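You operate a simulated robot arm through the tools that you are given. There is no shell and no other tool. Be economical: measure what you need, move in short steps, check, and stop when the job is done.

Carry out the task below with a simulated robot arm. There is one attempt and no reset: what you move stays moved.

Task
Fetch the red hand pad and set it in the white crate. Put the tap body marked "34" from the top of the finishing bench in the inside of the pink bin and the tap body marked "30" on the shelf of the bench by the belt rack. Take the blue foam sleeve and put it on the shelf of the short bench. Put the blue tap box marked "bidet" from the top of the finishing bench on the top of the assembly bench and the blue tap box labelled "sink" on the shelf of the short bench. Take the red brush on the top of the finishing bench and put it away on the top of the steel bench. Take the L cover plate from the top of the finishing bench and put it on the lower shelf of the finishing bench. Take the contact wheel on the top of the finishing bench and put it away on the top of the packing bench. Fetch the stainless valve body with the green collar and set it on the shelf of the bench by the belt rack. Take the gold lever handle from the top of the long pale grey bench and put it on the ledge of work rest four. Lift the red bin lid open. Do these in any order. Set down upright: red hand pad, tap body, stainless valve body with the green collar, lever handle.

The check looks at the end state, three seconds after you hand in, the way a careful person would. Anything else that was tipped, shoved, dropped, spilled or broken makes it a failure. A push-on lid holds only when it is set on centred and level and pressed home; a screw cap is set on level and turned clockwise until tight.

Robot
A 7-joint arm with a fingered hand on a trunk, on a base that drives. Base frame: it is fixed to the floor where the robot stands at the start and does not move with it; the origin is under the middle of the robot, x ahead of it, y to its left, z up; the surface under the hand at the start is at about z = 88. Lengths are in cm, angles in rad, forces in N, time in s.
With the tool pointing down near the work surface it reaches from about 34 to 72 cm from the robot's upright axis, wherever it stands. Its first joint turns from -1.204 to 3.002 rad. Places, roughly: blue foam sleeve (6x7x6 cm) [50, -40, 90]; blue tap box [75, -50, 100]; contact wheel [50, -200, 100]; cover plate [75, -100, 100]; inside of the pink bin (19x15 cm) [62, 42, 88]; ledge of work rest four (19x34 cm) [18, 330, 76]; lever handle [-150, -100, 100]; lower shelf of the finishing bench [80, -80, 30]; red bin lid [-130, 10, 100]; red brush (6x3x7 cm) [100, -110, 90]; red hand pad [75, 0, 100]; shelf of the bench by the belt rack [-210, 200, 40]; shelf of the short bench [80, 120, 30]; stainless valve body with the gree (4x4x7 cm) [-130, -120, 90]; tap body [75, -50, 100]; top of the assembly bench [300, -30, 90]; top of the packing bench [550, 400, 80]; top of the steel bench [550, 700, 90]; white crate (33x20x9 cm) [-170, -160, 90]. Payload 3.4 kg.
The tool frame sits at the grasp point between the pads (the TCP): z along the fingers, y along the line on which they close. The tips reach 2.5 cm beyond it. Largest opening 8.8 cm; the body of the gripper starts 2.9 cm behind the TCP. The gripper is a hand of 4 fingers: y runs from the thumb to the fingers, the wrist lies at [-1.3, -9.7, -16.2] in the tool frame, and closing takes about 1.5 s.
Orientation is that of the tool frame in the base frame, as a unit quaternion [x, y, z, w]. With the fingers straight down and the wrist toward the robot, the tool's x, y and z point along [0, 1, 0], [1, 0, 0] and [0, 0, -1] of the base frame.

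Tools
- The arm moves only by the tool drive_tool. Its argument "increments" is text: rows parted by semicolons, each of 6 numbers parted by spaces: the turn, a rotation vector about the tool's x, y, z in units of 5 degrees (1.0 is 5 degrees), then the shift along the tool's x, y, z in units of 40 mm (1.0 is 40 mm). In form: rx ry rz x y z; .... A call has 1 to 10 rows; each row shifts and turns the commanded pose from where the row before left it, along the tool's axes as they then stand. "hand" is the opening, from 0 (shut) to 1 (fully open), set as the call begins (left out, the last holds). A call with a number of a shift or a turn outside -1 to 1 is refused whole. A row lasts 0.2 s, in which the tool goes at most 5 cm and 0.15 rad; a call with a longer step from one row to the next is refused whole, and so is a gripper value outside its range. Where a pose cannot be reached the arm comes as near as it can. A force on the tool above 40 N (or 10 N above the force at the start of the call, whichever is more), or a blocked arm, ends the call early, and 0.2 s more pass. The fingers move at their own pace (about 10.8 cm/s each) and stop on an object; they squeeze with about 32 N. The grip force told is the motor's: it shows also when the fingers shut on nothing. Time passes only in rows, and 0.2 s behind the last, so rows that do not move let the fingers close. It gives the time, the measured TCP pose, the force on the tool (base axes), the opening and the grip force at its end, in the units of the frame above (readings bear some noise), with the torque about the TCP (base axes, N m) and any sound that the robot's microphone picked up.
- Cameras (640 x 400 px; columns grow to the right, rows downward): "scene" is now at [13.38, -0.24, 146.21]; the picture's right is [-0.03, -1.00, 0.00], its down [-0.65, 0.02, -0.76] and it looks along [0.76, -0.02, -0.65] (base axes); focal length 266 px, centre (320, 200). "wrist" rides on the gripper at [6.4, -8.3, -9.8] in the tool frame; the picture's right is [-0.62, 0.37, -0.69], its down [-0.71, -0.63, 0.30] and it looks along [-0.32, 0.68, 0.65] (tool axes); focal length 265 px, centre (320, 200).
- capture(camera): a new picture of that camera. The clock stands still meanwhile.
- raise_lower(by): slides the trunk up (or, below 0, down) by that many cm; the arm and the scene camera ride with it, the base frame stays. It gives what a move gives, with no picture.
- drive_base(legs): drives the robot by 1 to 6 legs, each [ahead, left, turn to the left] in cm, cm and rad, along the robot's own axes; the way and the turn of a leg run together, so that a leg with both is an arc; at most 150 cm and 3.142 rad a leg. The arm and the cameras ride along, it lands a little off, and it stops where it bumps. It gives what a move gives.
- curl_fingers(index, middle, ring, thumb_bend, thumb_turn): sets how far each is bent, from 0 (flat) to 1 (curled in); at 0.3 the hand is open as for a grip, at 0.7 the pads meet at the TCP. One left out holds its place. A second passes; each finger stops where it meets its share of the squeeze, and holds until it gets a number again. A gripper value or a shape takes the hand back. It gives what a move gives, with no picture; readings hold the bend of each and the force on the fingers (four entries, about 0 where the hand has none), thumb and palm. thumb_turn goes from beside the hand (0) to across from the fingers (1), as for a grip.
- grasp_type(shape): the hand has 4 fingers and takes this shape, open, in about a second: jaw (thumb against the fingers, like two jaws); tri (thumb and two fingers); tip (a fingertip pinch); poke (one finger out to press); point (the index stretched); flat (the hand flat); cup (the hand cupped); fist (a fist). The gripper value then closes the fingers along that shape, each until it touches; the sizes above hold for jaw. It gives what a move gives, with no picture.
- head_to(pan, tilt): turns the head with the scene camera to pan (to the left, within 1.501 rad either way) and tilt (down, from -0.506 to 1.204), counted from straight ahead of the robot. It gives what a move gives.
- measure_at(camera, pixels): for up to 12 pixels [column, row] of the newest picture of that camera ("zoom" is the newest enlarged one), the place [x, y, z] in the base frame of the surface seen there, good to about 0.2 cm. The clock stands still meanwhile.
- enlarge(camera, box): a new picture of the part [left, top, right, bottom] of that camera's present view, enlarged. The clock stands still meanwhile.
- hand_in(): hands the job in; it is judged then, once.

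Keep the steps short. Do not move on a guess: measure, check each grasp and each placing, and mend mistakes. In all there are 371 turns and 324 pictures (those below and enlarged ones count). Leave the gripper open and the arm clear of the work at the hand-in unless told otherwise, and finish with a single line.

The tools are called after "Call:" as a command line: name --argument value ..., lists and objects as JSON in quotes. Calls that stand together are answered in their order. drive_tool: Moves the arm, as the interface text tells. Its arguments: {"type":"object","properties":{"increments":{"type":"string"},"hand":{"type":"number"}},"required":["increments"]} The other tools are called the same way: raise_lower (by) slides the trunk up or down; grasp_type (shape) gives the hand a shape; curl_fingers (index, middle, ring, thumb_bend, thumb_turn) moves the fingers one by one; drive_base (legs) drives the base; head_to (pan, tilt) turns the head that bears the scene camera; capture (camera) takes a picture; measure_at (camera, pixels) gives the place of the surface under pixels of a picture; enlarge (camera, box) takes an enlarged picture of a part of a camera's view; hand_in () hands the job in.

At the start:

```text
time: 0.0
eef_pos: [54.77, -3.75, 114.86]
orientation: [0.707, 0.707, 0.0, 0.0]
wrist_force: [-0.4, -0.2, 0.2]
moment: [-0.01, 0.01, 0.03]
gripper_width: 8.75
grasp_force: 0.0
shape: jaw
bend: [0.3, 0.3, 0.3, 0.3, 0.98]
finger forces: [0.1, 0.0, 0.0, 0.0, 0.0, 0.0]
trunk travel left (down, up): [-77.5, 6.5]
robot x, y, heading: [-0.12, -0.17, -0.001]
head pan, tilt: [-0.03, 0.71]
```

scene: 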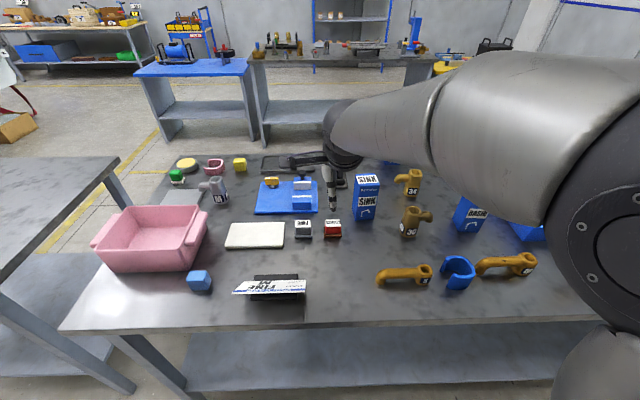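
wrist: 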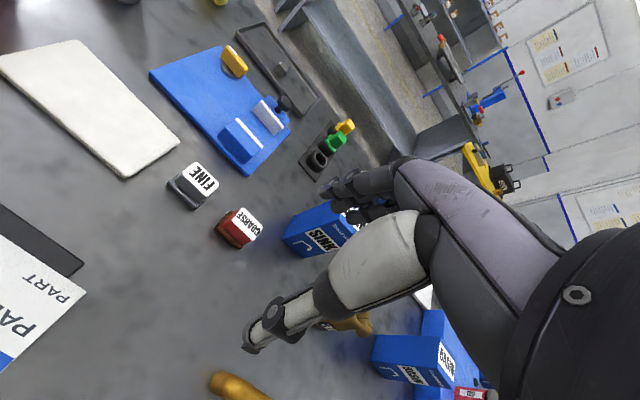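

I start by surveying the finishing bench: first I turn the head to the right to see the part hidden behind the arm.

Call:
head_to --pan -0.8 --tilt 0.7

Call:
capture --camera "scene"

```text
time: 1.1
eef_pos: [54.65, -3.81, 114.89]
orientation: [0.707, 0.707, 0.0, 0.0]
wrist_force: [-0.8, -0.7, -0.4]
moment: [-0.03, -0.02, 0.03]
gripper_width: 8.75
grasp_force: 0.1
shape: jaw
bend: [0.3, 0.3, 0.3, 0.3, 0.98]
finger forces: [0.0, 0.1, 0.0, 0.0, 0.0, 0.0]
trunk travel left (down, up): [-77.5, 6.5]
robot x, y, heading: [0.03, 0.13, 0.005]
head pan, tilt: [-0.799, 0.7]
```

```text
321 pictures are left
```

scene: 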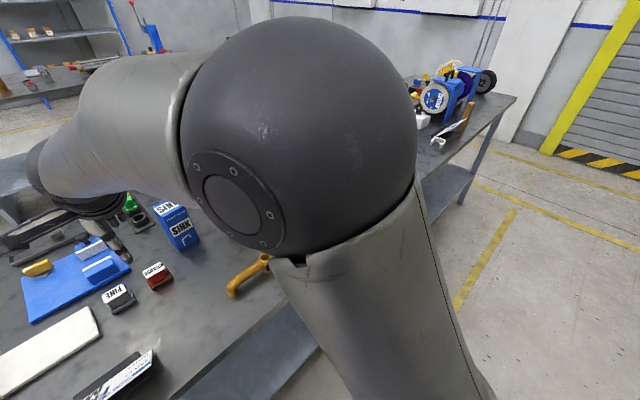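

The arm hides the right-hand part. I look around to the left, behind too, before driving.

Call:
head_to --pan 1.2 --tilt 0.5

Call:
capture --camera "scene"

Call:
drive_base --legs '[[0, -60, 0]]'

Call:
head_to --pan 0.0 --tilt 0.6

Call:
capture --camera "scene"

```text
time: 3.0
eef_pos: [54.73, -3.85, 114.87]
orientation: [0.707, 0.707, 0.001, 0.0]
wrist_force: [-0.1, -0.3, -0.6]
moment: [-0.02, 0.0, -0.01]
gripper_width: 8.78
grasp_force: 0.0
shape: jaw
bend: [0.3, 0.3, 0.3, 0.3, 0.98]
finger forces: [0.0, 0.1, 0.1, 0.1, 0.1, 0.1]
trunk travel left (down, up): [-77.5, 6.5]
robot x, y, heading: [0.22, -0.42, 0.002]
head pan, tilt: [1.201, 0.499]
```

```text
320 pictures are left
```

scene: 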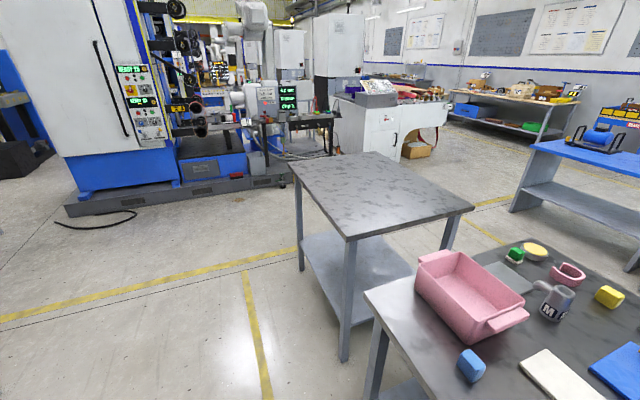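

```text
time: 6.5
eef_pos: [54.75, -64.98, 114.67]
orientation: [0.706, 0.708, 0.0, 0.0]
wrist_force: [-0.1, 0.2, 0.1]
moment: [0.0, -0.01, -0.04]
gripper_width: 8.77
grasp_force: 0.0
shape: jaw
bend: [0.3, 0.3, 0.3, 0.3, 0.98]
finger forces: [0.0, 0.0, 0.0, 0.0, 0.0, 0.1]
trunk travel left (down, up): [-77.5, 6.5]
robot x, y, heading: [0.29, -61.36, 0.003]
head pan, tilt: [1.201, 0.499]
```

```text
time: 7.9
eef_pos: [54.7, -64.93, 114.78]
orientation: [0.706, 0.708, 0.0, 0.0]
wrist_force: [0.3, 0.2, -1.0]
moment: [0.01, 0.02, -0.01]
gripper_width: 8.74
grasp_force: 0.0
shape: jaw
bend: [0.3, 0.3, 0.3, 0.3, 0.98]
finger forces: [0.0, 0.0, 0.0, 0.0, 0.1, 0.0]
trunk travel left (down, up): [-77.5, 6.5]
robot x, y, heading: [0.19, -61.29, 0.001]
head pan, tilt: [0.0, 0.6]
```

```text
319 pictures are left
```

scene: 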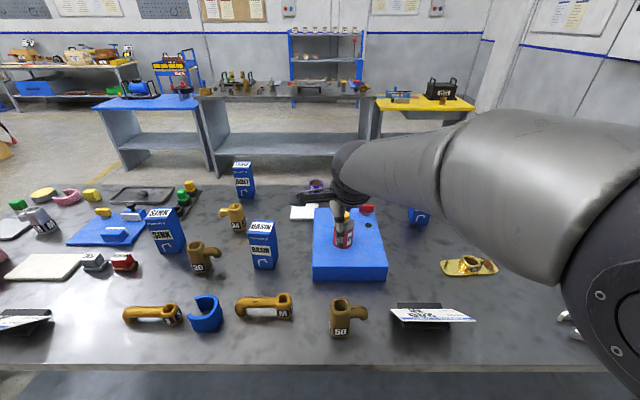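

Now I see tap bodies "30" and "34", boxes sink, basin, one more, the foam sleeve, etc. I enlarge to read the marks.

Call:
enlarge --camera "scene" --box '[0, 150, 220, 350]'

Call:
enlarge --camera "scene" --box '[180, 150, 380, 350]'

Call:
enlarge --camera "scene" --box '[280, 170, 580, 350]'

Call:
drive_base --legs '[[0, -60, 0]]'

Call:
capture --camera "scene"

```text
2.00 times, centred on (110, 250) of scene
```

zoom: 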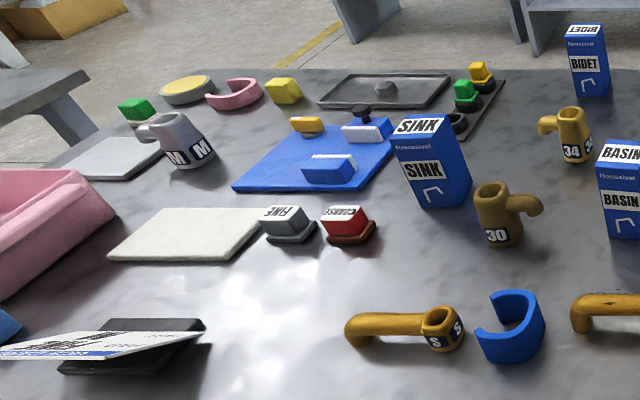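

```text
2.00 times, centred on (280, 250) of scene
```

zoom: 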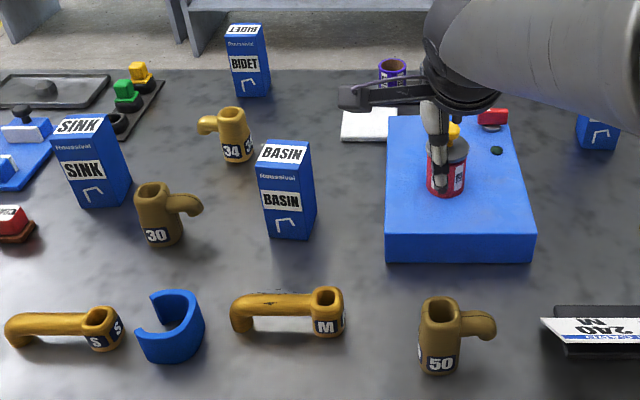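

```text
2.13 times, centred on (430, 260) of scene
```

zoom: 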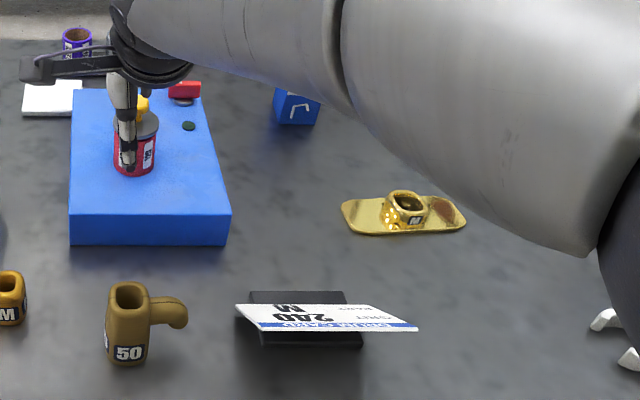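

```text
time: 11.3
eef_pos: [54.61, -125.29, 114.79]
orientation: [0.71, 0.704, 0.001, -0.001]
wrist_force: [-0.7, 0.3, -0.2]
moment: [0.0, -0.03, 0.02]
gripper_width: 8.77
grasp_force: 0.1
shape: jaw
bend: [0.3, 0.3, 0.3, 0.3, 0.98]
finger forces: [0.0, 0.0, 0.1, 0.0, 0.0, 0.0]
trunk travel left (down, up): [-77.5, 6.5]
robot x, y, heading: [-0.01, -121.24, -0.007]
head pan, tilt: [0.0, 0.6]
```

```text
315 pictures are left
```

scene: 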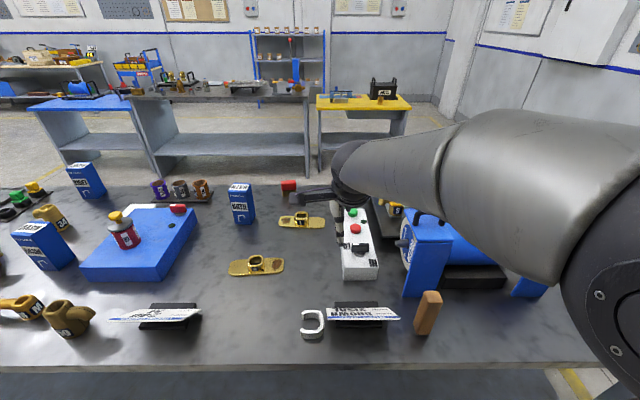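

I enlarge the brush candidate at (289,186), the cover plates, and the right part; then measure.

Call:
enlarge --camera "scene" --box '[130, 160, 350, 300]'

Call:
measure_at --camera "scene" --pixels '[[289, 186], [256, 265], [300, 220], [178, 208], [125, 240]]'

Call:
drive_base --legs '[[0, -70, 0]]'

Call:
capture --camera "scene"

```text
2.86 times, centred on (240, 230) of scene
```

zoom: 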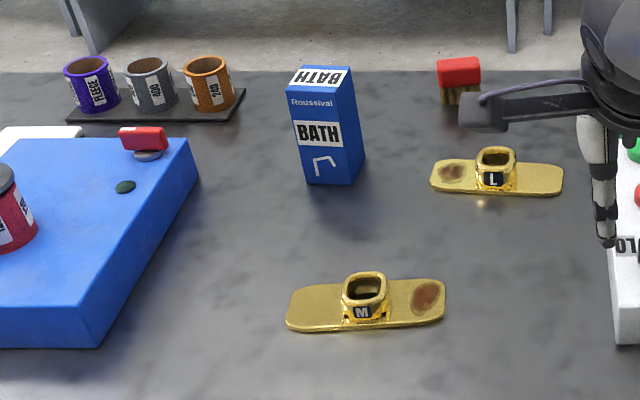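

```text
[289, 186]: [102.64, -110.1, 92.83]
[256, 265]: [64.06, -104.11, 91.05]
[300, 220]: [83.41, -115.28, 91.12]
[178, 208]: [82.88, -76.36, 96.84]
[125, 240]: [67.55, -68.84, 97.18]
```

```text
time: 15.1
eef_pos: [53.75, -196.2, 114.7]
orientation: [0.712, 0.702, 0.001, 0.0]
wrist_force: [-0.2, -0.2, -0.7]
moment: [-0.01, -0.02, 0.02]
gripper_width: 8.77
grasp_force: 0.2
shape: jaw
bend: [0.3, 0.3, 0.3, 0.3, 0.98]
finger forces: [0.1, 0.1, 0.0, 0.0, 0.1, 0.0]
trunk travel left (down, up): [-77.5, 6.5]
robot x, y, heading: [-0.81, -191.02, -0.019]
head pan, tilt: [0.0, 0.6]
```

```text
313 pictures are left
```

scene: 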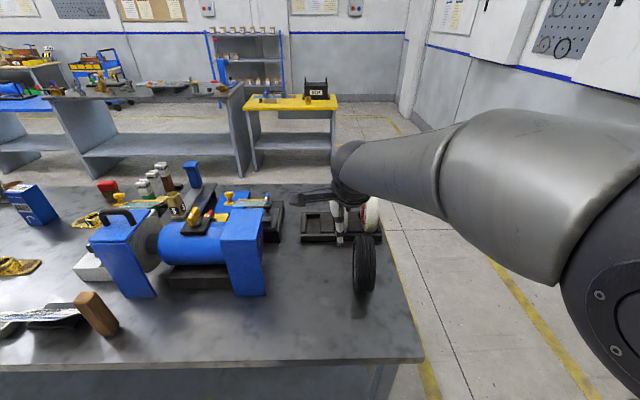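

I enlarge the wheels to tell which is the contact wheel, and measure.

Call:
enlarge --camera "scene" --box '[280, 180, 440, 310]'

Call:
measure_at --camera "scene" --pixels '[[357, 265], [368, 240], [371, 262], [363, 290], [372, 214], [108, 190], [350, 310], [418, 355]]'

Call:
head_to --pan -1.3 --tilt 0.5

Call:
capture --camera "scene"

```text
3.08 times, centred on (360, 245) of scene
```

zoom: 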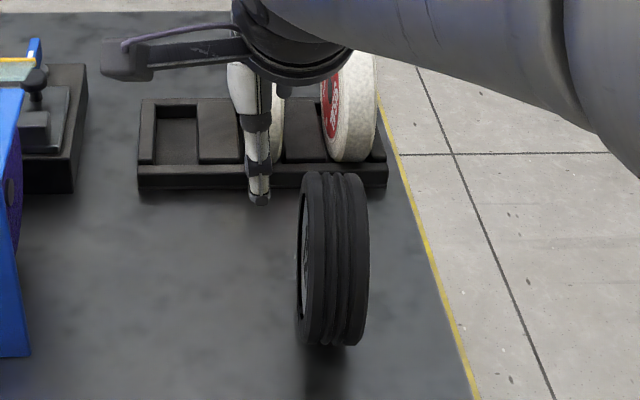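

```text
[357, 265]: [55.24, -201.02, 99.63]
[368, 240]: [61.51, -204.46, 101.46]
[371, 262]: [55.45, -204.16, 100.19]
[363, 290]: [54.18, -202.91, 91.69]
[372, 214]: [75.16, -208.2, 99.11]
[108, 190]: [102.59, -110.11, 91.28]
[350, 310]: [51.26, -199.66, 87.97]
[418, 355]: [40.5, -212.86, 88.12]
```

```text
time: 16.6
eef_pos: [53.7, -196.02, 114.87]
orientation: [0.713, 0.701, 0.001, 0.0]
wrist_force: [0.3, 0.7, 0.2]
moment: [0.0, 0.03, -0.01]
gripper_width: 8.75
grasp_force: 0.1
shape: jaw
bend: [0.3, 0.3, 0.3, 0.3, 0.98]
finger forces: [0.0, 0.0, 0.1, 0.0, 0.0, 0.0]
trunk travel left (down, up): [-77.5, 6.5]
robot x, y, heading: [-0.89, -191.2, -0.019]
head pan, tilt: [-1.3, 0.499]
```

```text
311 pictures are left
```

scene: 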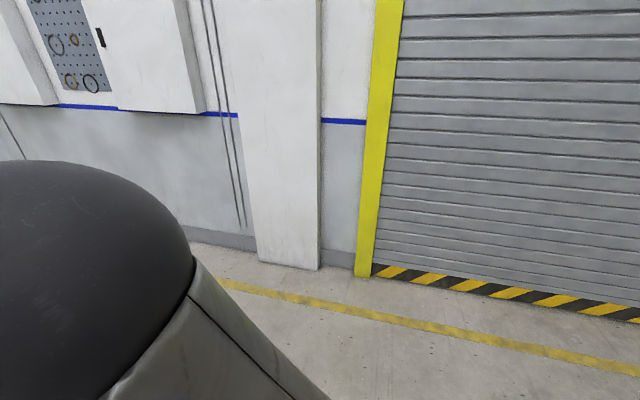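

The black grooved wheel standing at about [57,-202.5,95] is the contact wheel. I turn the base around to see what lies behind.

Call:
drive_base --legs '[[0, 60, 1.6], [0, 0, 1.55]]'

Call:
head_to --pan 0.5 --tilt 0.5

Call:
capture --camera "scene"

```text
time: 24.6
eef_pos: [-92.97, -145.6, 114.97]
orientation: [-0.688, 0.725, 0.001, -0.001]
wrist_force: [-0.3, 0.2, -0.4]
moment: [-0.01, -0.03, -0.03]
gripper_width: 8.77
grasp_force: 0.1
shape: jaw
bend: [0.3, 0.3, 0.3, 0.3, 0.98]
finger forces: [0.0, 0.0, 0.1, 0.0, 0.0, 0.1]
trunk travel left (down, up): [-77.5, 6.5]
robot x, y, heading: [-38.95, -152.27, 3.088]
head pan, tilt: [-1.3, 0.499]
cut short: leg 1
```

```text
time: 26.4
eef_pos: [-93.02, -145.58, 114.91]
orientation: [-0.688, 0.725, 0.0, 0.0]
wrist_force: [0.7, 0.0, 0.3]
moment: [0.04, 0.0, -0.01]
gripper_width: 8.76
grasp_force: 0.1
shape: jaw
bend: [0.3, 0.3, 0.3, 0.3, 0.98]
finger forces: [0.0, 0.0, 0.1, 0.0, 0.0, 0.0]
trunk travel left (down, up): [-77.5, 6.5]
robot x, y, heading: [-38.44, -152.31, 3.088]
head pan, tilt: [0.499, 0.499]
```

```text
310 pictures are left
```

scene: 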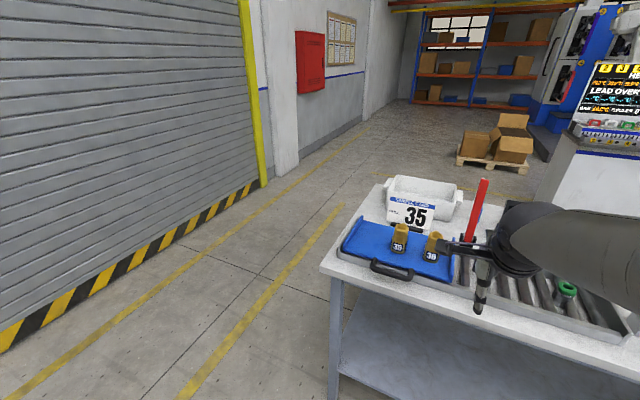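

Call:
head_to --pan -0.35 --tilt 0.5

Call:
capture --camera "scene"

Call:
head_to --pan -1.2 --tilt 0.4

Call:
capture --camera "scene"

```text
time: 27.5
eef_pos: [-93.12, -145.65, 114.83]
orientation: [-0.689, 0.725, 0.0, 0.0]
wrist_force: [-0.2, -0.1, -0.3]
moment: [0.02, -0.01, 0.01]
gripper_width: 8.77
grasp_force: 0.0
shape: jaw
bend: [0.3, 0.3, 0.3, 0.3, 0.98]
finger forces: [0.0, 0.0, 0.0, 0.0, 0.1, 0.0]
trunk travel left (down, up): [-77.5, 6.5]
robot x, y, heading: [-38.38, -151.94, 3.089]
head pan, tilt: [-0.351, 0.499]
```

```text
309 pictures are left
```

scene: 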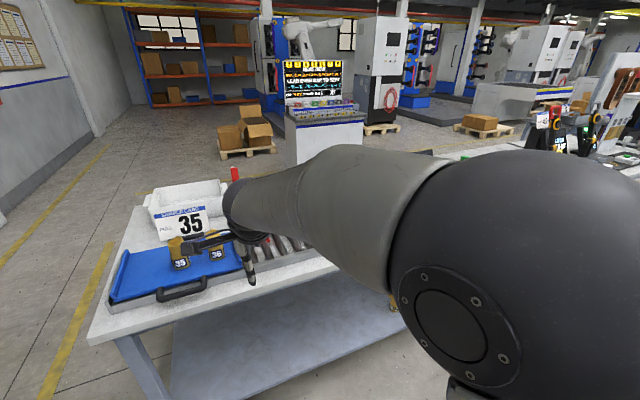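

```text
time: 28.7
eef_pos: [-93.08, -145.58, 114.84]
orientation: [-0.688, 0.726, 0.0, 0.001]
wrist_force: [0.6, 0.1, -0.3]
moment: [0.0, -0.02, 0.0]
gripper_width: 8.75
grasp_force: 0.1
shape: jaw
bend: [0.3, 0.3, 0.3, 0.3, 0.98]
finger forces: [0.0, 0.0, 0.1, 0.1, 0.1, 0.1]
trunk travel left (down, up): [-77.5, 6.5]
robot x, y, heading: [-38.38, -152.12, 3.086]
head pan, tilt: [-1.201, 0.4]
```

```text
308 pictures are left
```

scene: 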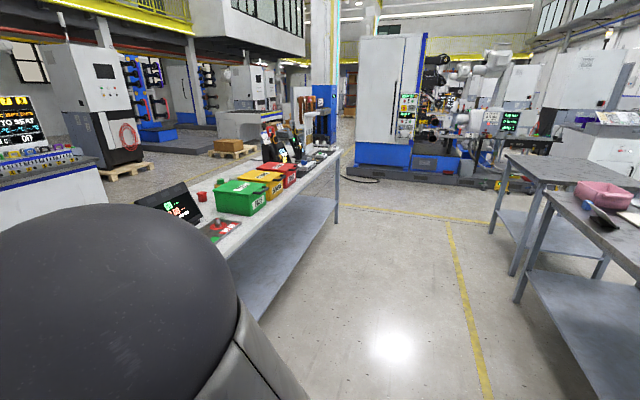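

I move along the long bench so that the valve body and lever handle are in the open view left of the arm.

Call:
drive_base --legs '[[0, -62, 0.05]]'

Call:
head_to --pan 0.4 --tilt 0.6

Call:
capture --camera "scene"

```text
time: 32.2
eef_pos: [-91.62, -85.29, 114.82]
orientation: [0.707, -0.707, 0.0, 0.0]
wrist_force: [-0.2, -0.3, -0.2]
moment: [0.0, 0.0, -0.02]
gripper_width: 8.78
grasp_force: 0.0
shape: jaw
bend: [0.3, 0.3, 0.3, 0.3, 0.98]
finger forces: [0.0, 0.0, 0.1, 0.0, 0.0, 0.0]
trunk travel left (down, up): [-77.5, 6.5]
robot x, y, heading: [-37.29, -88.81, 3.144]
head pan, tilt: [-1.201, 0.4]
```

```text
time: 33.9
eef_pos: [-91.52, -85.26, 114.69]
orientation: [0.707, -0.707, 0.0, 0.001]
wrist_force: [-0.3, -0.9, 0.0]
moment: [0.02, -0.02, -0.01]
gripper_width: 8.75
grasp_force: 0.0
shape: jaw
bend: [0.3, 0.3, 0.3, 0.3, 0.98]
finger forces: [0.0, 0.1, 0.0, 0.0, 0.0, 0.0]
trunk travel left (down, up): [-77.5, 6.5]
robot x, y, heading: [-37.01, -89.46, 3.142]
head pan, tilt: [0.4, 0.6]
```

```text
307 pictures are left
```

scene: 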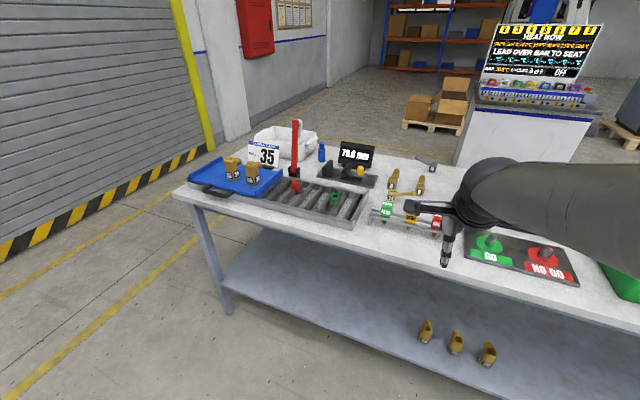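

Facing the long bench squarely now. I enlarge the valve body area and the lever handles.

Call:
enlarge --camera "scene" --box '[260, 140, 460, 260]'

Call:
measure_at --camera "zoom" --pixels '[[240, 175], [237, 205], [100, 130], [115, 150], [530, 190], [430, 150], [520, 135], [420, 310], [560, 80], [470, 245], [200, 260]]'

```text
3.20 times, centred on (360, 200) of scene
```

zoom: 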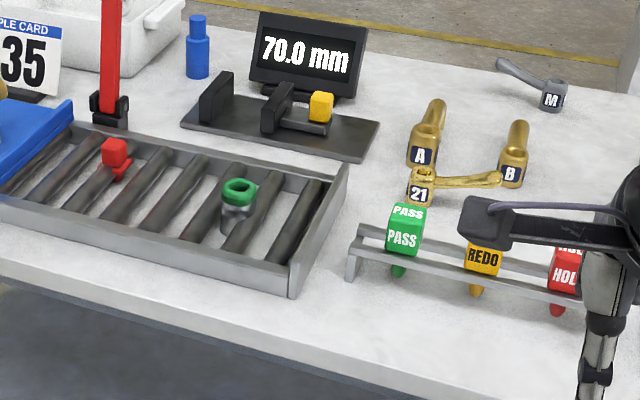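

```text
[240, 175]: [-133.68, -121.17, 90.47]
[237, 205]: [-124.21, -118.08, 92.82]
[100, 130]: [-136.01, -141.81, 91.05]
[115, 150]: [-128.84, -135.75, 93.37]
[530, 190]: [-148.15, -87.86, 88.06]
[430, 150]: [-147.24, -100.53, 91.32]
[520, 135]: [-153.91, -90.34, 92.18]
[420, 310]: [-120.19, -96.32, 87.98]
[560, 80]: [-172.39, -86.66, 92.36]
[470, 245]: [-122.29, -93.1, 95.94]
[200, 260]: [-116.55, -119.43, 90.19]
```

Valve body (green collar) stands on the roller tray near [-125,-118,94]. I drive so the hand comes above it and look close up.

Call:
drive_base --legs '[[27, 32, 0]]'

Call:
head_to --pan 0.15 --tilt 0.75

Call:
capture --camera "scene"

Call:
capture --camera "wrist"

```text
time: 36.5
eef_pos: [-118.46, -118.17, 114.79]
orientation: [0.709, -0.705, 0.0, 0.0]
wrist_force: [0.0, -0.2, -0.4]
moment: [-0.03, 0.0, 0.03]
gripper_width: 8.77
grasp_force: 0.0
shape: jaw
bend: [0.3, 0.3, 0.3, 0.3, 0.98]
finger forces: [0.1, 0.1, 0.0, 0.1, 0.0, 0.0]
trunk travel left (down, up): [-77.5, 6.5]
robot x, y, heading: [-63.6, -121.36, -3.136]
head pan, tilt: [0.4, 0.6]
```

```text
time: 37.3
eef_pos: [-118.42, -118.18, 114.83]
orientation: [0.71, -0.704, 0.0, 0.0]
wrist_force: [0.3, -0.2, 0.7]
moment: [0.02, 0.0, 0.0]
gripper_width: 8.75
grasp_force: 0.1
shape: jaw
bend: [0.3, 0.3, 0.3, 0.3, 0.98]
finger forces: [0.1, 0.1, 0.0, 0.1, 0.0, 0.1]
trunk travel left (down, up): [-77.5, 6.5]
robot x, y, heading: [-63.74, -121.45, -3.136]
head pan, tilt: [0.15, 0.75]
```

```text
305 pictures are left
```

scene: 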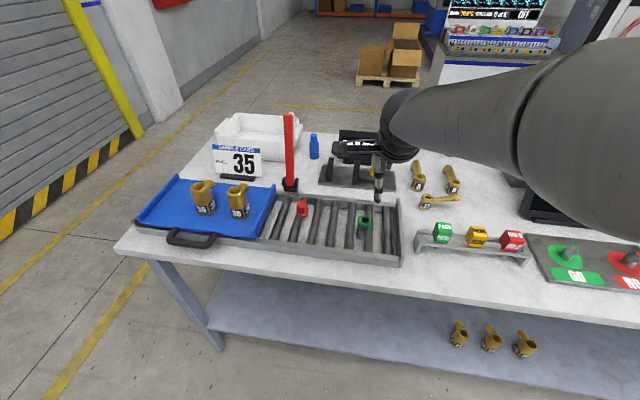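

```text
304 pictures are left
```

wrist: 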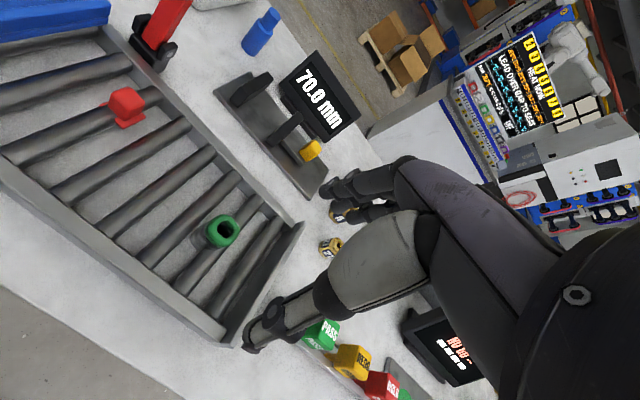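

I measure the collar rim in both pictures and the rail heights.

Call:
enlarge --camera "wrist" --box '[180, 190, 280, 270]'

Call:
measure_at --camera "wrist" --pixels '[[222, 218], [212, 236], [233, 240], [207, 229], [237, 226], [222, 246], [195, 270], [240, 260], [265, 250]]'

Call:
measure_at --camera "scene" --pixels '[[364, 217], [366, 224], [365, 230], [367, 240], [372, 250], [370, 256]]'

```text
5.00 times, centred on (230, 230) of wrist
```

zoom: 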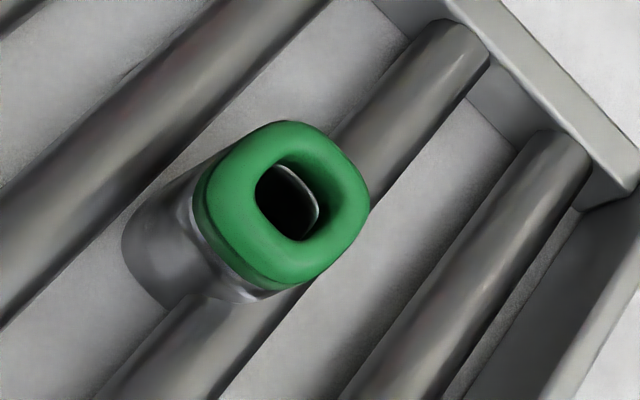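

```text
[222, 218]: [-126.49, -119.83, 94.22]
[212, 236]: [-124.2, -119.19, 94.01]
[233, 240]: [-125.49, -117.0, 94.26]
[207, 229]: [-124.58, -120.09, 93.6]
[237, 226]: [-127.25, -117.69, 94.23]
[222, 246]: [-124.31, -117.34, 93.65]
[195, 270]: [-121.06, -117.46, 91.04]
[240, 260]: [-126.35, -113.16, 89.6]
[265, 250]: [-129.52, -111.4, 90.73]
```

```text
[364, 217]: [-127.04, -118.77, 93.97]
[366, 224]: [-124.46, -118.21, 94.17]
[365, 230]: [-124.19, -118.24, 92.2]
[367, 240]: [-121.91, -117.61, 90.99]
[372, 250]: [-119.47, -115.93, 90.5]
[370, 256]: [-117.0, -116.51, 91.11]
```

Collar top at z≈94.3, centre ≈(-125.7,-118.4). I move 7.3 cm ahead and down to z≈99, then check.

Call:
drive_tool --increments "0 0 0 0 0.9 0; 0 0 0 0 0.92 0; 0 0 0 0 0 1; 0 0 0 0 0 1; 0 0 0 0 0 1; 0 0 0 0 0 0.9; 0 0 0 0 0 0" --hand 1

Call:
capture --camera "wrist"

Call:
capture --camera "scene"

```text
time: 38.9
eef_pos: [-125.62, -118.14, 99.28]
orientation: [0.709, -0.705, 0.0, 0.0]
wrist_force: [0.1, 0.2, 0.1]
moment: [0.01, -0.03, -0.04]
gripper_width: 8.76
grasp_force: 0.0
shape: jaw
bend: [0.3, 0.3, 0.3, 0.3, 0.98]
finger forces: [0.0, 0.0, 0.0, 0.1, 0.1, 0.1]
trunk travel left (down, up): [-77.5, 6.5]
robot x, y, heading: [-64.11, -121.1, -3.135]
head pan, tilt: [0.15, 0.75]
```

```text
302 pictures are left
```

wrist: 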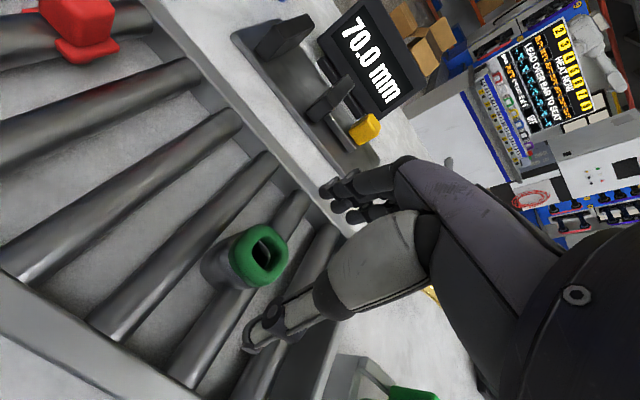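

```text
301 pictures are left
```

scene: 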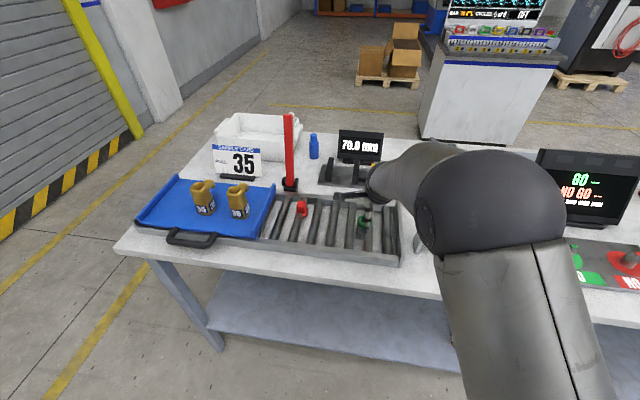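

The collar sits right under the grasp point (expected ~(267,259), seen (258,255)). I go down to z≈93.8 and close.

Call:
drive_tool --increments "0 0 0 0 0 0.7; 0 0 0 0 0 0.68; 0 0 0 0 0 0" --hand 1

Call:
drive_tool --increments "0 0 0 0 0 0; 0 0 0 0 0 0; 0 0 0 0 0 0; 0 0 0 0 0 0; 0 0 0 0 0 0; 0 0 0 0 0 0; 0 0 0 0 0 0" --hand 0

Call:
capture --camera "wrist"

```text
time: 39.7
eef_pos: [-125.64, -118.05, 93.64]
orientation: [0.709, -0.705, 0.0, 0.0]
wrist_force: [0.1, -0.1, 0.1]
moment: [0.0, -0.02, -0.01]
gripper_width: 8.77
grasp_force: 0.1
shape: jaw
bend: [0.3, 0.3, 0.3, 0.3, 0.98]
finger forces: [0.0, 0.1, 0.1, 0.1, 0.0, 0.0]
trunk travel left (down, up): [-77.5, 6.5]
robot x, y, heading: [-63.71, -121.25, -3.135]
head pan, tilt: [0.15, 0.75]
```

```text
time: 41.3
eef_pos: [-125.7, -118.04, 93.66]
orientation: [0.71, -0.705, 0.0, -0.001]
wrist_force: [0.1, 1.1, 0.2]
moment: [0.02, -0.02, 0.01]
gripper_width: 3.02
grasp_force: 32.2
shape: jaw
bend: [0.74, 0.51, 0.54, 0.74, 1.0]
finger forces: [17.7, 7.9, 0.0, 0.0, 27.7, 0.0]
trunk travel left (down, up): [-77.5, 6.5]
robot x, y, heading: [-63.71, -121.42, -3.133]
head pan, tilt: [0.15, 0.75]
```

```text
300 pictures are left
```

wrist: 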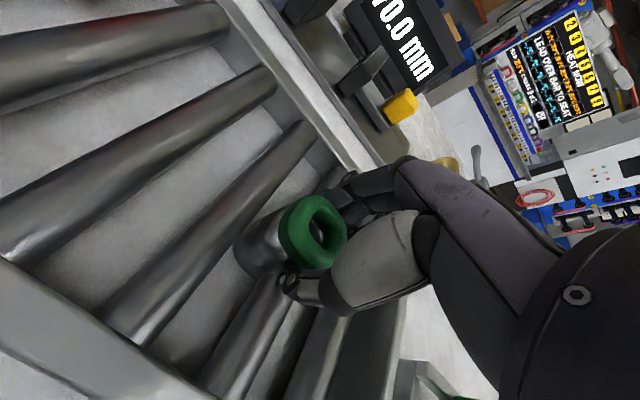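

Grip holds (32 N, width 3.0), though index is curled more than the middle. I lift 8 cm and check that it hangs straight.

Call:
drive_tool --increments "0 0 0 0 0 -0.5; 0 0 0 0 0 -0.5; 0 0 0 0 0 -0.5; 0 0 0 0 0 -0.5; 0 0 0 0 0 0"

Call:
capture --camera "wrist"

Call:
enlarge --camera "scene" --box '[310, 150, 430, 250]'

```text
time: 42.5
eef_pos: [-125.84, -118.14, 101.57]
orientation: [0.71, -0.704, 0.001, 0.001]
wrist_force: [0.0, 0.7, -3.8]
moment: [0.02, 0.02, 0.01]
gripper_width: 3.06
grasp_force: 31.9
shape: jaw
bend: [0.74, 0.51, 0.54, 0.74, 1.0]
finger forces: [17.9, 7.9, 0.0, 0.1, 27.6, 0.0]
trunk travel left (down, up): [-77.5, 6.5]
robot x, y, heading: [-64.02, -121.33, -3.13]
head pan, tilt: [0.15, 0.75]
```

```text
299 pictures are left
```

wrist: 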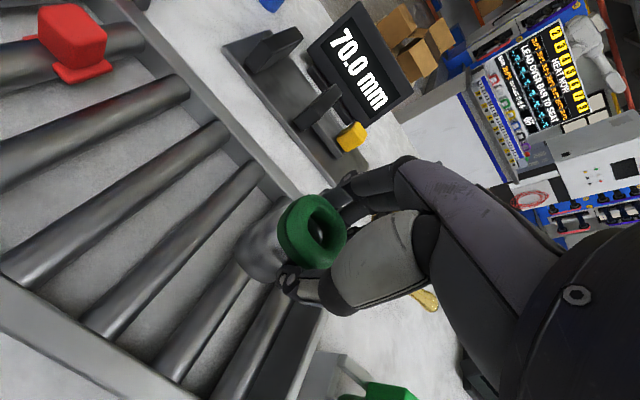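

```text
4.00 times, centred on (370, 200) of scene
```

zoom: 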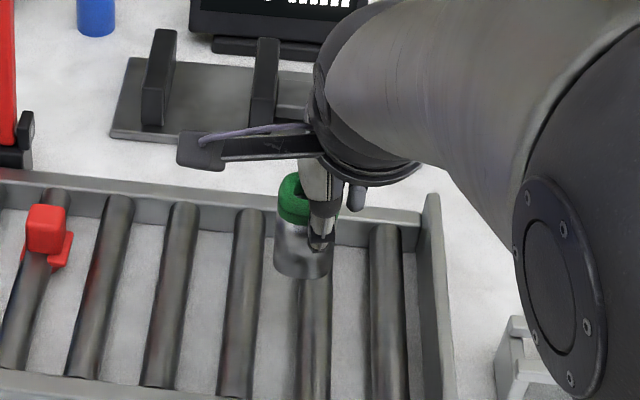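

Held upright. I raise, back off and drive right (+y) along the aisle, then look for the belt rack bench.

Call:
drive_tool --increments "0 0 0 0 0 -1; 0 0 0 0 0 -1; 0 0 0 0 0 -1; 0 0 0 0 -0.6 -0.5; 0 0 0 0 0 0"

Call:
drive_base --legs '[[-32, 0, 0], [0, -140, 0], [0, -60, 0]]'

Call:
head_to --pan 0.3 --tilt 0.35

Call:
capture --camera "scene"

Call:
head_to --pan -0.9 --tilt 0.35

Call:
capture --camera "scene"

```text
time: 43.7
eef_pos: [-123.28, -118.23, 115.65]
orientation: [0.709, -0.705, 0.001, -0.001]
wrist_force: [0.6, 0.8, -2.5]
moment: [0.01, -0.03, 0.0]
gripper_width: 3.07
grasp_force: 31.8
shape: jaw
bend: [0.74, 0.51, 0.54, 0.74, 1.0]
finger forces: [18.0, 8.2, 0.1, 0.0, 27.6, 0.0]
trunk travel left (down, up): [-77.5, 6.5]
robot x, y, heading: [-63.97, -120.9, -3.139]
head pan, tilt: [0.15, 0.75]
```

```text
time: 55.3
eef_pos: [-91.8, 81.89, 115.74]
orientation: [-0.704, 0.71, 0.0, 0.0]
wrist_force: [0.6, -0.5, -2.7]
moment: [-0.02, 0.0, -0.01]
gripper_width: 3.05
grasp_force: 32.8
shape: jaw
bend: [0.74, 0.51, 0.54, 0.74, 1.0]
finger forces: [18.0, 8.1, 0.1, 0.1, 27.7, 0.0]
trunk travel left (down, up): [-77.5, 6.5]
robot x, y, heading: [-32.59, 77.59, 3.134]
head pan, tilt: [0.15, 0.75]
```

```text
time: 56.2
eef_pos: [-91.87, 81.92, 115.69]
orientation: [-0.704, 0.71, 0.0, 0.0]
wrist_force: [1.3, 0.4, -3.5]
moment: [0.0, 0.0, 0.01]
gripper_width: 3.05
grasp_force: 31.9
shape: jaw
bend: [0.74, 0.51, 0.54, 0.74, 1.0]
finger forces: [18.0, 8.1, 0.1, 0.0, 27.6, 0.1]
trunk travel left (down, up): [-77.5, 6.5]
robot x, y, heading: [-32.58, 77.79, 3.133]
head pan, tilt: [0.3, 0.351]
```

```text
297 pictures are left
```

scene: 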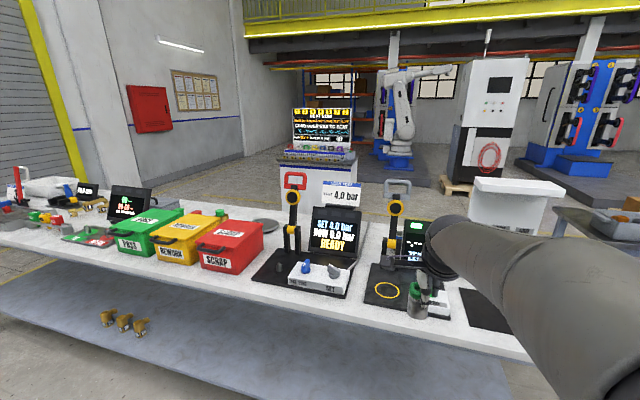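

```text
time: 57.6
eef_pos: [-91.98, 81.88, 115.69]
orientation: [-0.704, 0.71, 0.0, 0.0]
wrist_force: [1.4, 0.2, -2.9]
moment: [0.03, 0.0, 0.02]
gripper_width: 3.01
grasp_force: 32.1
shape: jaw
bend: [0.74, 0.51, 0.54, 0.74, 1.0]
finger forces: [17.9, 8.0, 0.1, 0.0, 27.6, 0.0]
trunk travel left (down, up): [-77.5, 6.5]
robot x, y, heading: [-32.11, 77.98, 3.137]
head pan, tilt: [-0.901, 0.351]
```

```text
296 pictures are left
```

scene: 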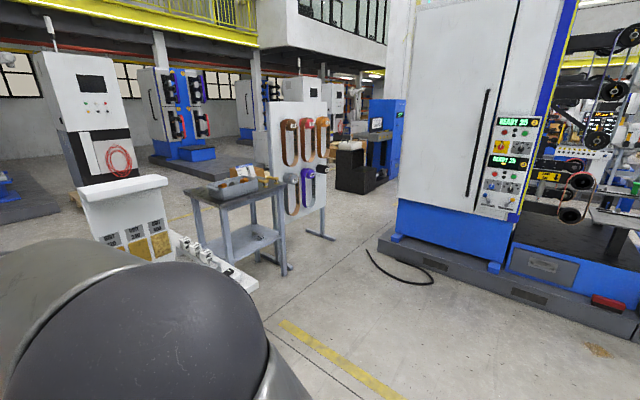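

The small bench next to the belt rack is at (235,215). I enlarge and measure it.

Call:
enlarge --camera "scene" --box '[170, 150, 310, 290]'

Call:
measure_at --camera "zoom" --pixels '[[240, 190], [520, 150], [400, 120], [390, 330], [350, 340], [440, 320], [320, 310], [300, 380], [340, 375], [530, 340], [310, 260]]'

```text
2.86 times, centred on (240, 220) of scene
```

zoom: 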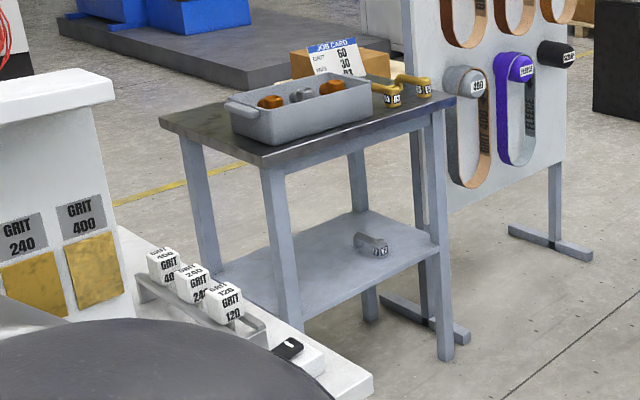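

```text
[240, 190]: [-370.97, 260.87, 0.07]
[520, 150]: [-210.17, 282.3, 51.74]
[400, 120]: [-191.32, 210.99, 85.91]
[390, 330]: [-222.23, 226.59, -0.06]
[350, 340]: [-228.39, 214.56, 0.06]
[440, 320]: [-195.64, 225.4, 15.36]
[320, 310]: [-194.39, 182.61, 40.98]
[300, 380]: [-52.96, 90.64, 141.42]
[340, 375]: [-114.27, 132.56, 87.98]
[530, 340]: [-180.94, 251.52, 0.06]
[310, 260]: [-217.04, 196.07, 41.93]
```

Shelf z≈42, with free space. I measure the top's corners and the legs to find the open side.

Call:
measure_at --camera "zoom" --pixels '[[168, 121], [267, 158], [450, 100], [275, 250], [440, 280], [205, 220], [360, 180], [370, 245], [290, 330], [435, 250], [372, 200], [240, 275]]'

```text
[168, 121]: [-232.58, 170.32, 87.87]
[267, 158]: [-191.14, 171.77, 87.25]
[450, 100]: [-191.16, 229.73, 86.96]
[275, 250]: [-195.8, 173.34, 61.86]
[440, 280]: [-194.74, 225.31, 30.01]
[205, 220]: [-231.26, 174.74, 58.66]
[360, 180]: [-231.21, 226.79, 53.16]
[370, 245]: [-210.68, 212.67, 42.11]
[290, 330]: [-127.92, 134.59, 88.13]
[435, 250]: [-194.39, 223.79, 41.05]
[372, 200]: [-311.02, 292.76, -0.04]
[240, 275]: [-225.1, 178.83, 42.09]
```

Call:
measure_at --camera "scene" --pixels '[[382, 252], [500, 290], [600, 318], [250, 280], [305, 235], [205, 243], [375, 280]]'

```text
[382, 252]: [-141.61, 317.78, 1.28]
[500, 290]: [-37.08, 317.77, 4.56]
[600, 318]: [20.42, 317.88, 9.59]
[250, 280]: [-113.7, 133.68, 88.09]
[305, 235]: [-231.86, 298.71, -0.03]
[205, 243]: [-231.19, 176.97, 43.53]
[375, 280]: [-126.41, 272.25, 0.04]
```

Path is clear. I drive right 114, ahead 82, then lower the trunk in front of the bench.

Call:
drive_base --legs '[[0, -113, 0], [82, 0, 0]]'

Call:
raise_lower --by -66

Call:
head_to --pan 0.1 --tilt 0.3

Call:
capture --camera "scene"

Call:
capture --camera "wrist"

```text
time: 67.3
eef_pos: [-173.29, 192.73, 115.72]
orientation: [0.708, -0.706, 0.0, -0.001]
wrist_force: [-0.4, 0.4, -3.6]
moment: [0.03, 0.02, 0.03]
gripper_width: 3.05
grasp_force: 31.7
shape: jaw
bend: [0.74, 0.51, 0.54, 0.74, 1.0]
finger forces: [18.0, 8.1, 0.0, 0.0, 27.4, 0.0]
trunk travel left (down, up): [-77.5, 6.5]
robot x, y, heading: [-113.7, 189.1, -3.139]
head pan, tilt: [-0.901, 0.351]
```

```text
refused: -66 is not a number from -40 to 40
```

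```text
time: 68.5
eef_pos: [-173.16, 192.75, 115.76]
orientation: [0.71, -0.704, 0.0, 0.0]
wrist_force: [0.0, -0.4, -3.3]
moment: [0.03, -0.01, 0.0]
gripper_width: 3.06
grasp_force: 32.4
shape: jaw
bend: [0.74, 0.51, 0.54, 0.74, 1.0]
finger forces: [17.9, 8.0, 0.1, 0.0, 27.6, 0.1]
trunk travel left (down, up): [-77.5, 6.5]
robot x, y, heading: [-113.27, 189.08, -3.135]
head pan, tilt: [0.099, 0.3]
```

```text
294 pictures are left
```

scene: 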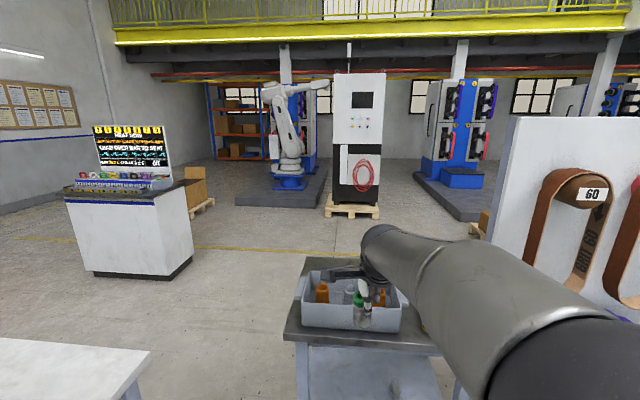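

```text
293 pictures are left
```

wrist: 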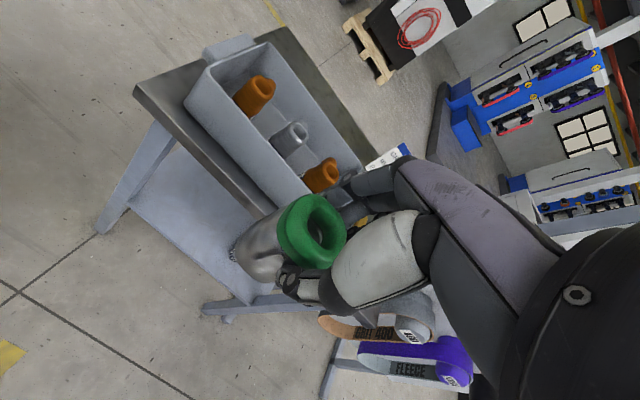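

I lower in two steps; hand hangs in front of the bench (x -173 vs edge -191).

Call:
raise_lower --by -40

Call:
raise_lower --by -24

Call:
capture --camera "scene"

Call:
capture --camera "wrist"

```text
time: 72.4
eef_pos: [-173.14, 192.73, 75.65]
orientation: [0.709, -0.705, 0.0, 0.0]
wrist_force: [1.0, 1.2, -2.9]
moment: [0.0, -0.02, 0.0]
gripper_width: 3.05
grasp_force: 31.5
shape: jaw
bend: [0.74, 0.51, 0.54, 0.75, 1.0]
finger forces: [18.1, 8.1, 0.0, 0.1, 27.5, 0.0]
trunk travel left (down, up): [-37.5, 46.5]
robot x, y, heading: [-113.76, 189.48, -3.136]
head pan, tilt: [0.099, 0.3]
```

```text
time: 74.9
eef_pos: [-173.1, 192.71, 51.71]
orientation: [0.709, -0.705, 0.0, 0.001]
wrist_force: [-0.8, -0.3, -3.1]
moment: [0.01, 0.0, -0.01]
gripper_width: 3.02
grasp_force: 32.2
shape: jaw
bend: [0.74, 0.51, 0.54, 0.75, 1.0]
finger forces: [18.0, 8.1, 0.0, 0.0, 27.4, 0.1]
trunk travel left (down, up): [-13.5, 70.5]
robot x, y, heading: [-114.17, 189.43, -3.133]
head pan, tilt: [0.099, 0.3]
```

```text
292 pictures are left
```

scene: 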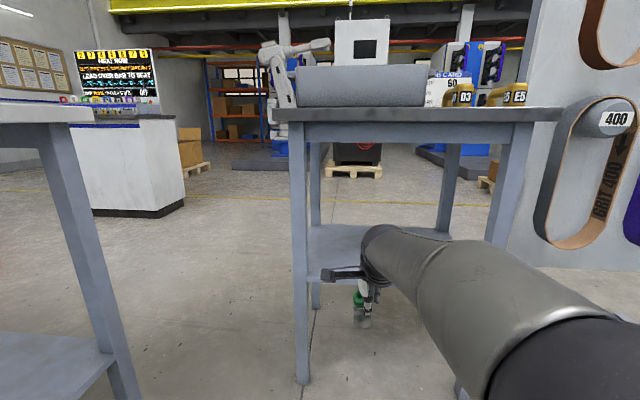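

```text
291 pictures are left
```

wrist: 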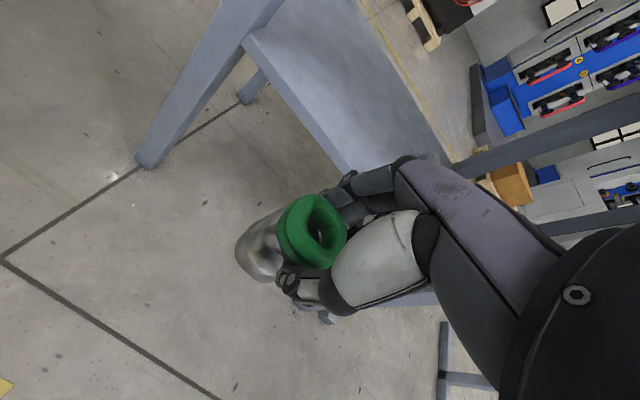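

I measure the held body's bottom against TCP, then enter.

Call:
measure_at --camera "scene" --pixels '[[362, 326], [362, 318], [330, 250], [322, 265], [300, 340]]'

Call:
measure_at --camera "wrist" --pixels '[[245, 270], [260, 280], [350, 120], [330, 150]]'

```text
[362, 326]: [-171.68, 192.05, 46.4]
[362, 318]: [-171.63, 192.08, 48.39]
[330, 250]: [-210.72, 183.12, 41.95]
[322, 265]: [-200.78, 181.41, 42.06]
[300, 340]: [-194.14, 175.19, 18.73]
```

```text
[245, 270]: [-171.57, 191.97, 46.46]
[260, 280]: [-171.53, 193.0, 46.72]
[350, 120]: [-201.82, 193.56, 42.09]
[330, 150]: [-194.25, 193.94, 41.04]
```

Bottom is 5.6 cm below the TCP. I drive ahead 30 so the TCP is over the shelf at x≈-203.

Call:
drive_base --legs '[[30, 0, 0]]'

Call:
capture --camera "wrist"

```text
time: 76.9
eef_pos: [-202.87, 192.59, 51.76]
orientation: [0.709, -0.706, 0.0, 0.001]
wrist_force: [-0.3, 0.4, -2.0]
moment: [0.01, 0.0, 0.0]
gripper_width: 3.04
grasp_force: 32.1
shape: jaw
bend: [0.74, 0.51, 0.54, 0.74, 1.0]
finger forces: [18.0, 8.1, 0.1, 0.0, 27.5, 0.0]
trunk travel left (down, up): [-13.5, 70.5]
robot x, y, heading: [-144.04, 189.05, -3.135]
head pan, tilt: [0.099, 0.3]
```

```text
290 pictures are left
```

wrist: 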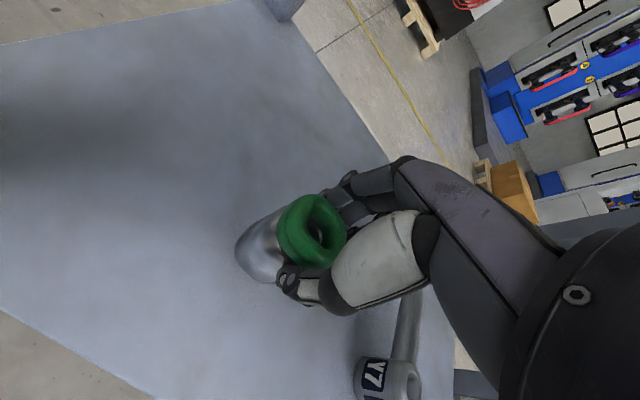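

I shift 4 cm left and lower 3.6 cm gently.

Call:
drive_tool --increments "0 0 0 0.5 0 0; 0 0 0 0.5 0 0.3; 0 0 0 0 0 0.3; 0 0 0 0 0 0.2; 0 0 0 0 0 0.1; 0 0 0 0 0 0"

Call:
capture --camera "wrist"

```text
time: 78.3
eef_pos: [-202.79, 188.45, 48.11]
orientation: [0.709, -0.705, 0.0, -0.001]
wrist_force: [0.3, 0.5, -2.9]
moment: [0.0, -0.03, 0.02]
gripper_width: 3.04
grasp_force: 32.1
shape: jaw
bend: [0.74, 0.51, 0.54, 0.75, 1.0]
finger forces: [18.0, 8.2, 0.0, 0.1, 27.5, 0.0]
trunk travel left (down, up): [-13.5, 70.5]
robot x, y, heading: [-143.55, 189.02, -3.137]
head pan, tilt: [0.099, 0.3]
```

```text
289 pictures are left
```

wrist: 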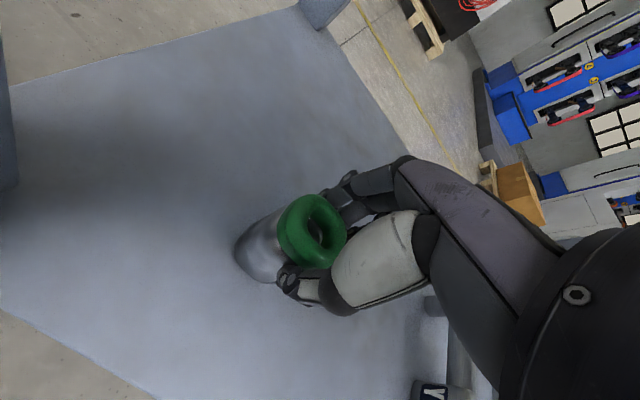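

I lower in tiny steps until the force shows contact.

Call:
drive_tool --increments "0 0 0 0 0 0.05; 0 0 0 0 0 0.05; 0 0 0 0 0 0"

Call:
drive_tool --increments "0 0 0 0 0 0.04; 0 0 0 0 0 0.03; 0 0 0 0 0 0"

```text
time: 79.1
eef_pos: [-202.94, 188.57, 47.82]
orientation: [0.709, -0.706, 0.001, -0.001]
wrist_force: [-0.6, 1.0, -3.2]
moment: [0.02, 0.01, 0.0]
gripper_width: 3.05
grasp_force: 31.1
shape: jaw
bend: [0.74, 0.51, 0.54, 0.75, 1.0]
finger forces: [17.9, 8.2, 0.0, 0.0, 27.6, 0.0]
trunk travel left (down, up): [-13.5, 70.5]
robot x, y, heading: [-143.52, 188.71, -3.136]
head pan, tilt: [0.099, 0.3]
```

```text
time: 79.9
eef_pos: [-202.86, 188.55, 47.61]
orientation: [0.708, -0.706, -0.001, 0.002]
wrist_force: [0.2, 1.9, 5.2]
moment: [0.0, 0.06, 0.0]
gripper_width: 3.05
grasp_force: 32.1
shape: jaw
bend: [0.74, 0.51, 0.54, 0.75, 1.0]
finger forces: [18.0, 9.1, 0.0, 0.1, 28.6, 0.1]
trunk travel left (down, up): [-13.5, 70.5]
robot x, y, heading: [-143.41, 189.22, -3.136]
head pan, tilt: [0.099, 0.3]
```

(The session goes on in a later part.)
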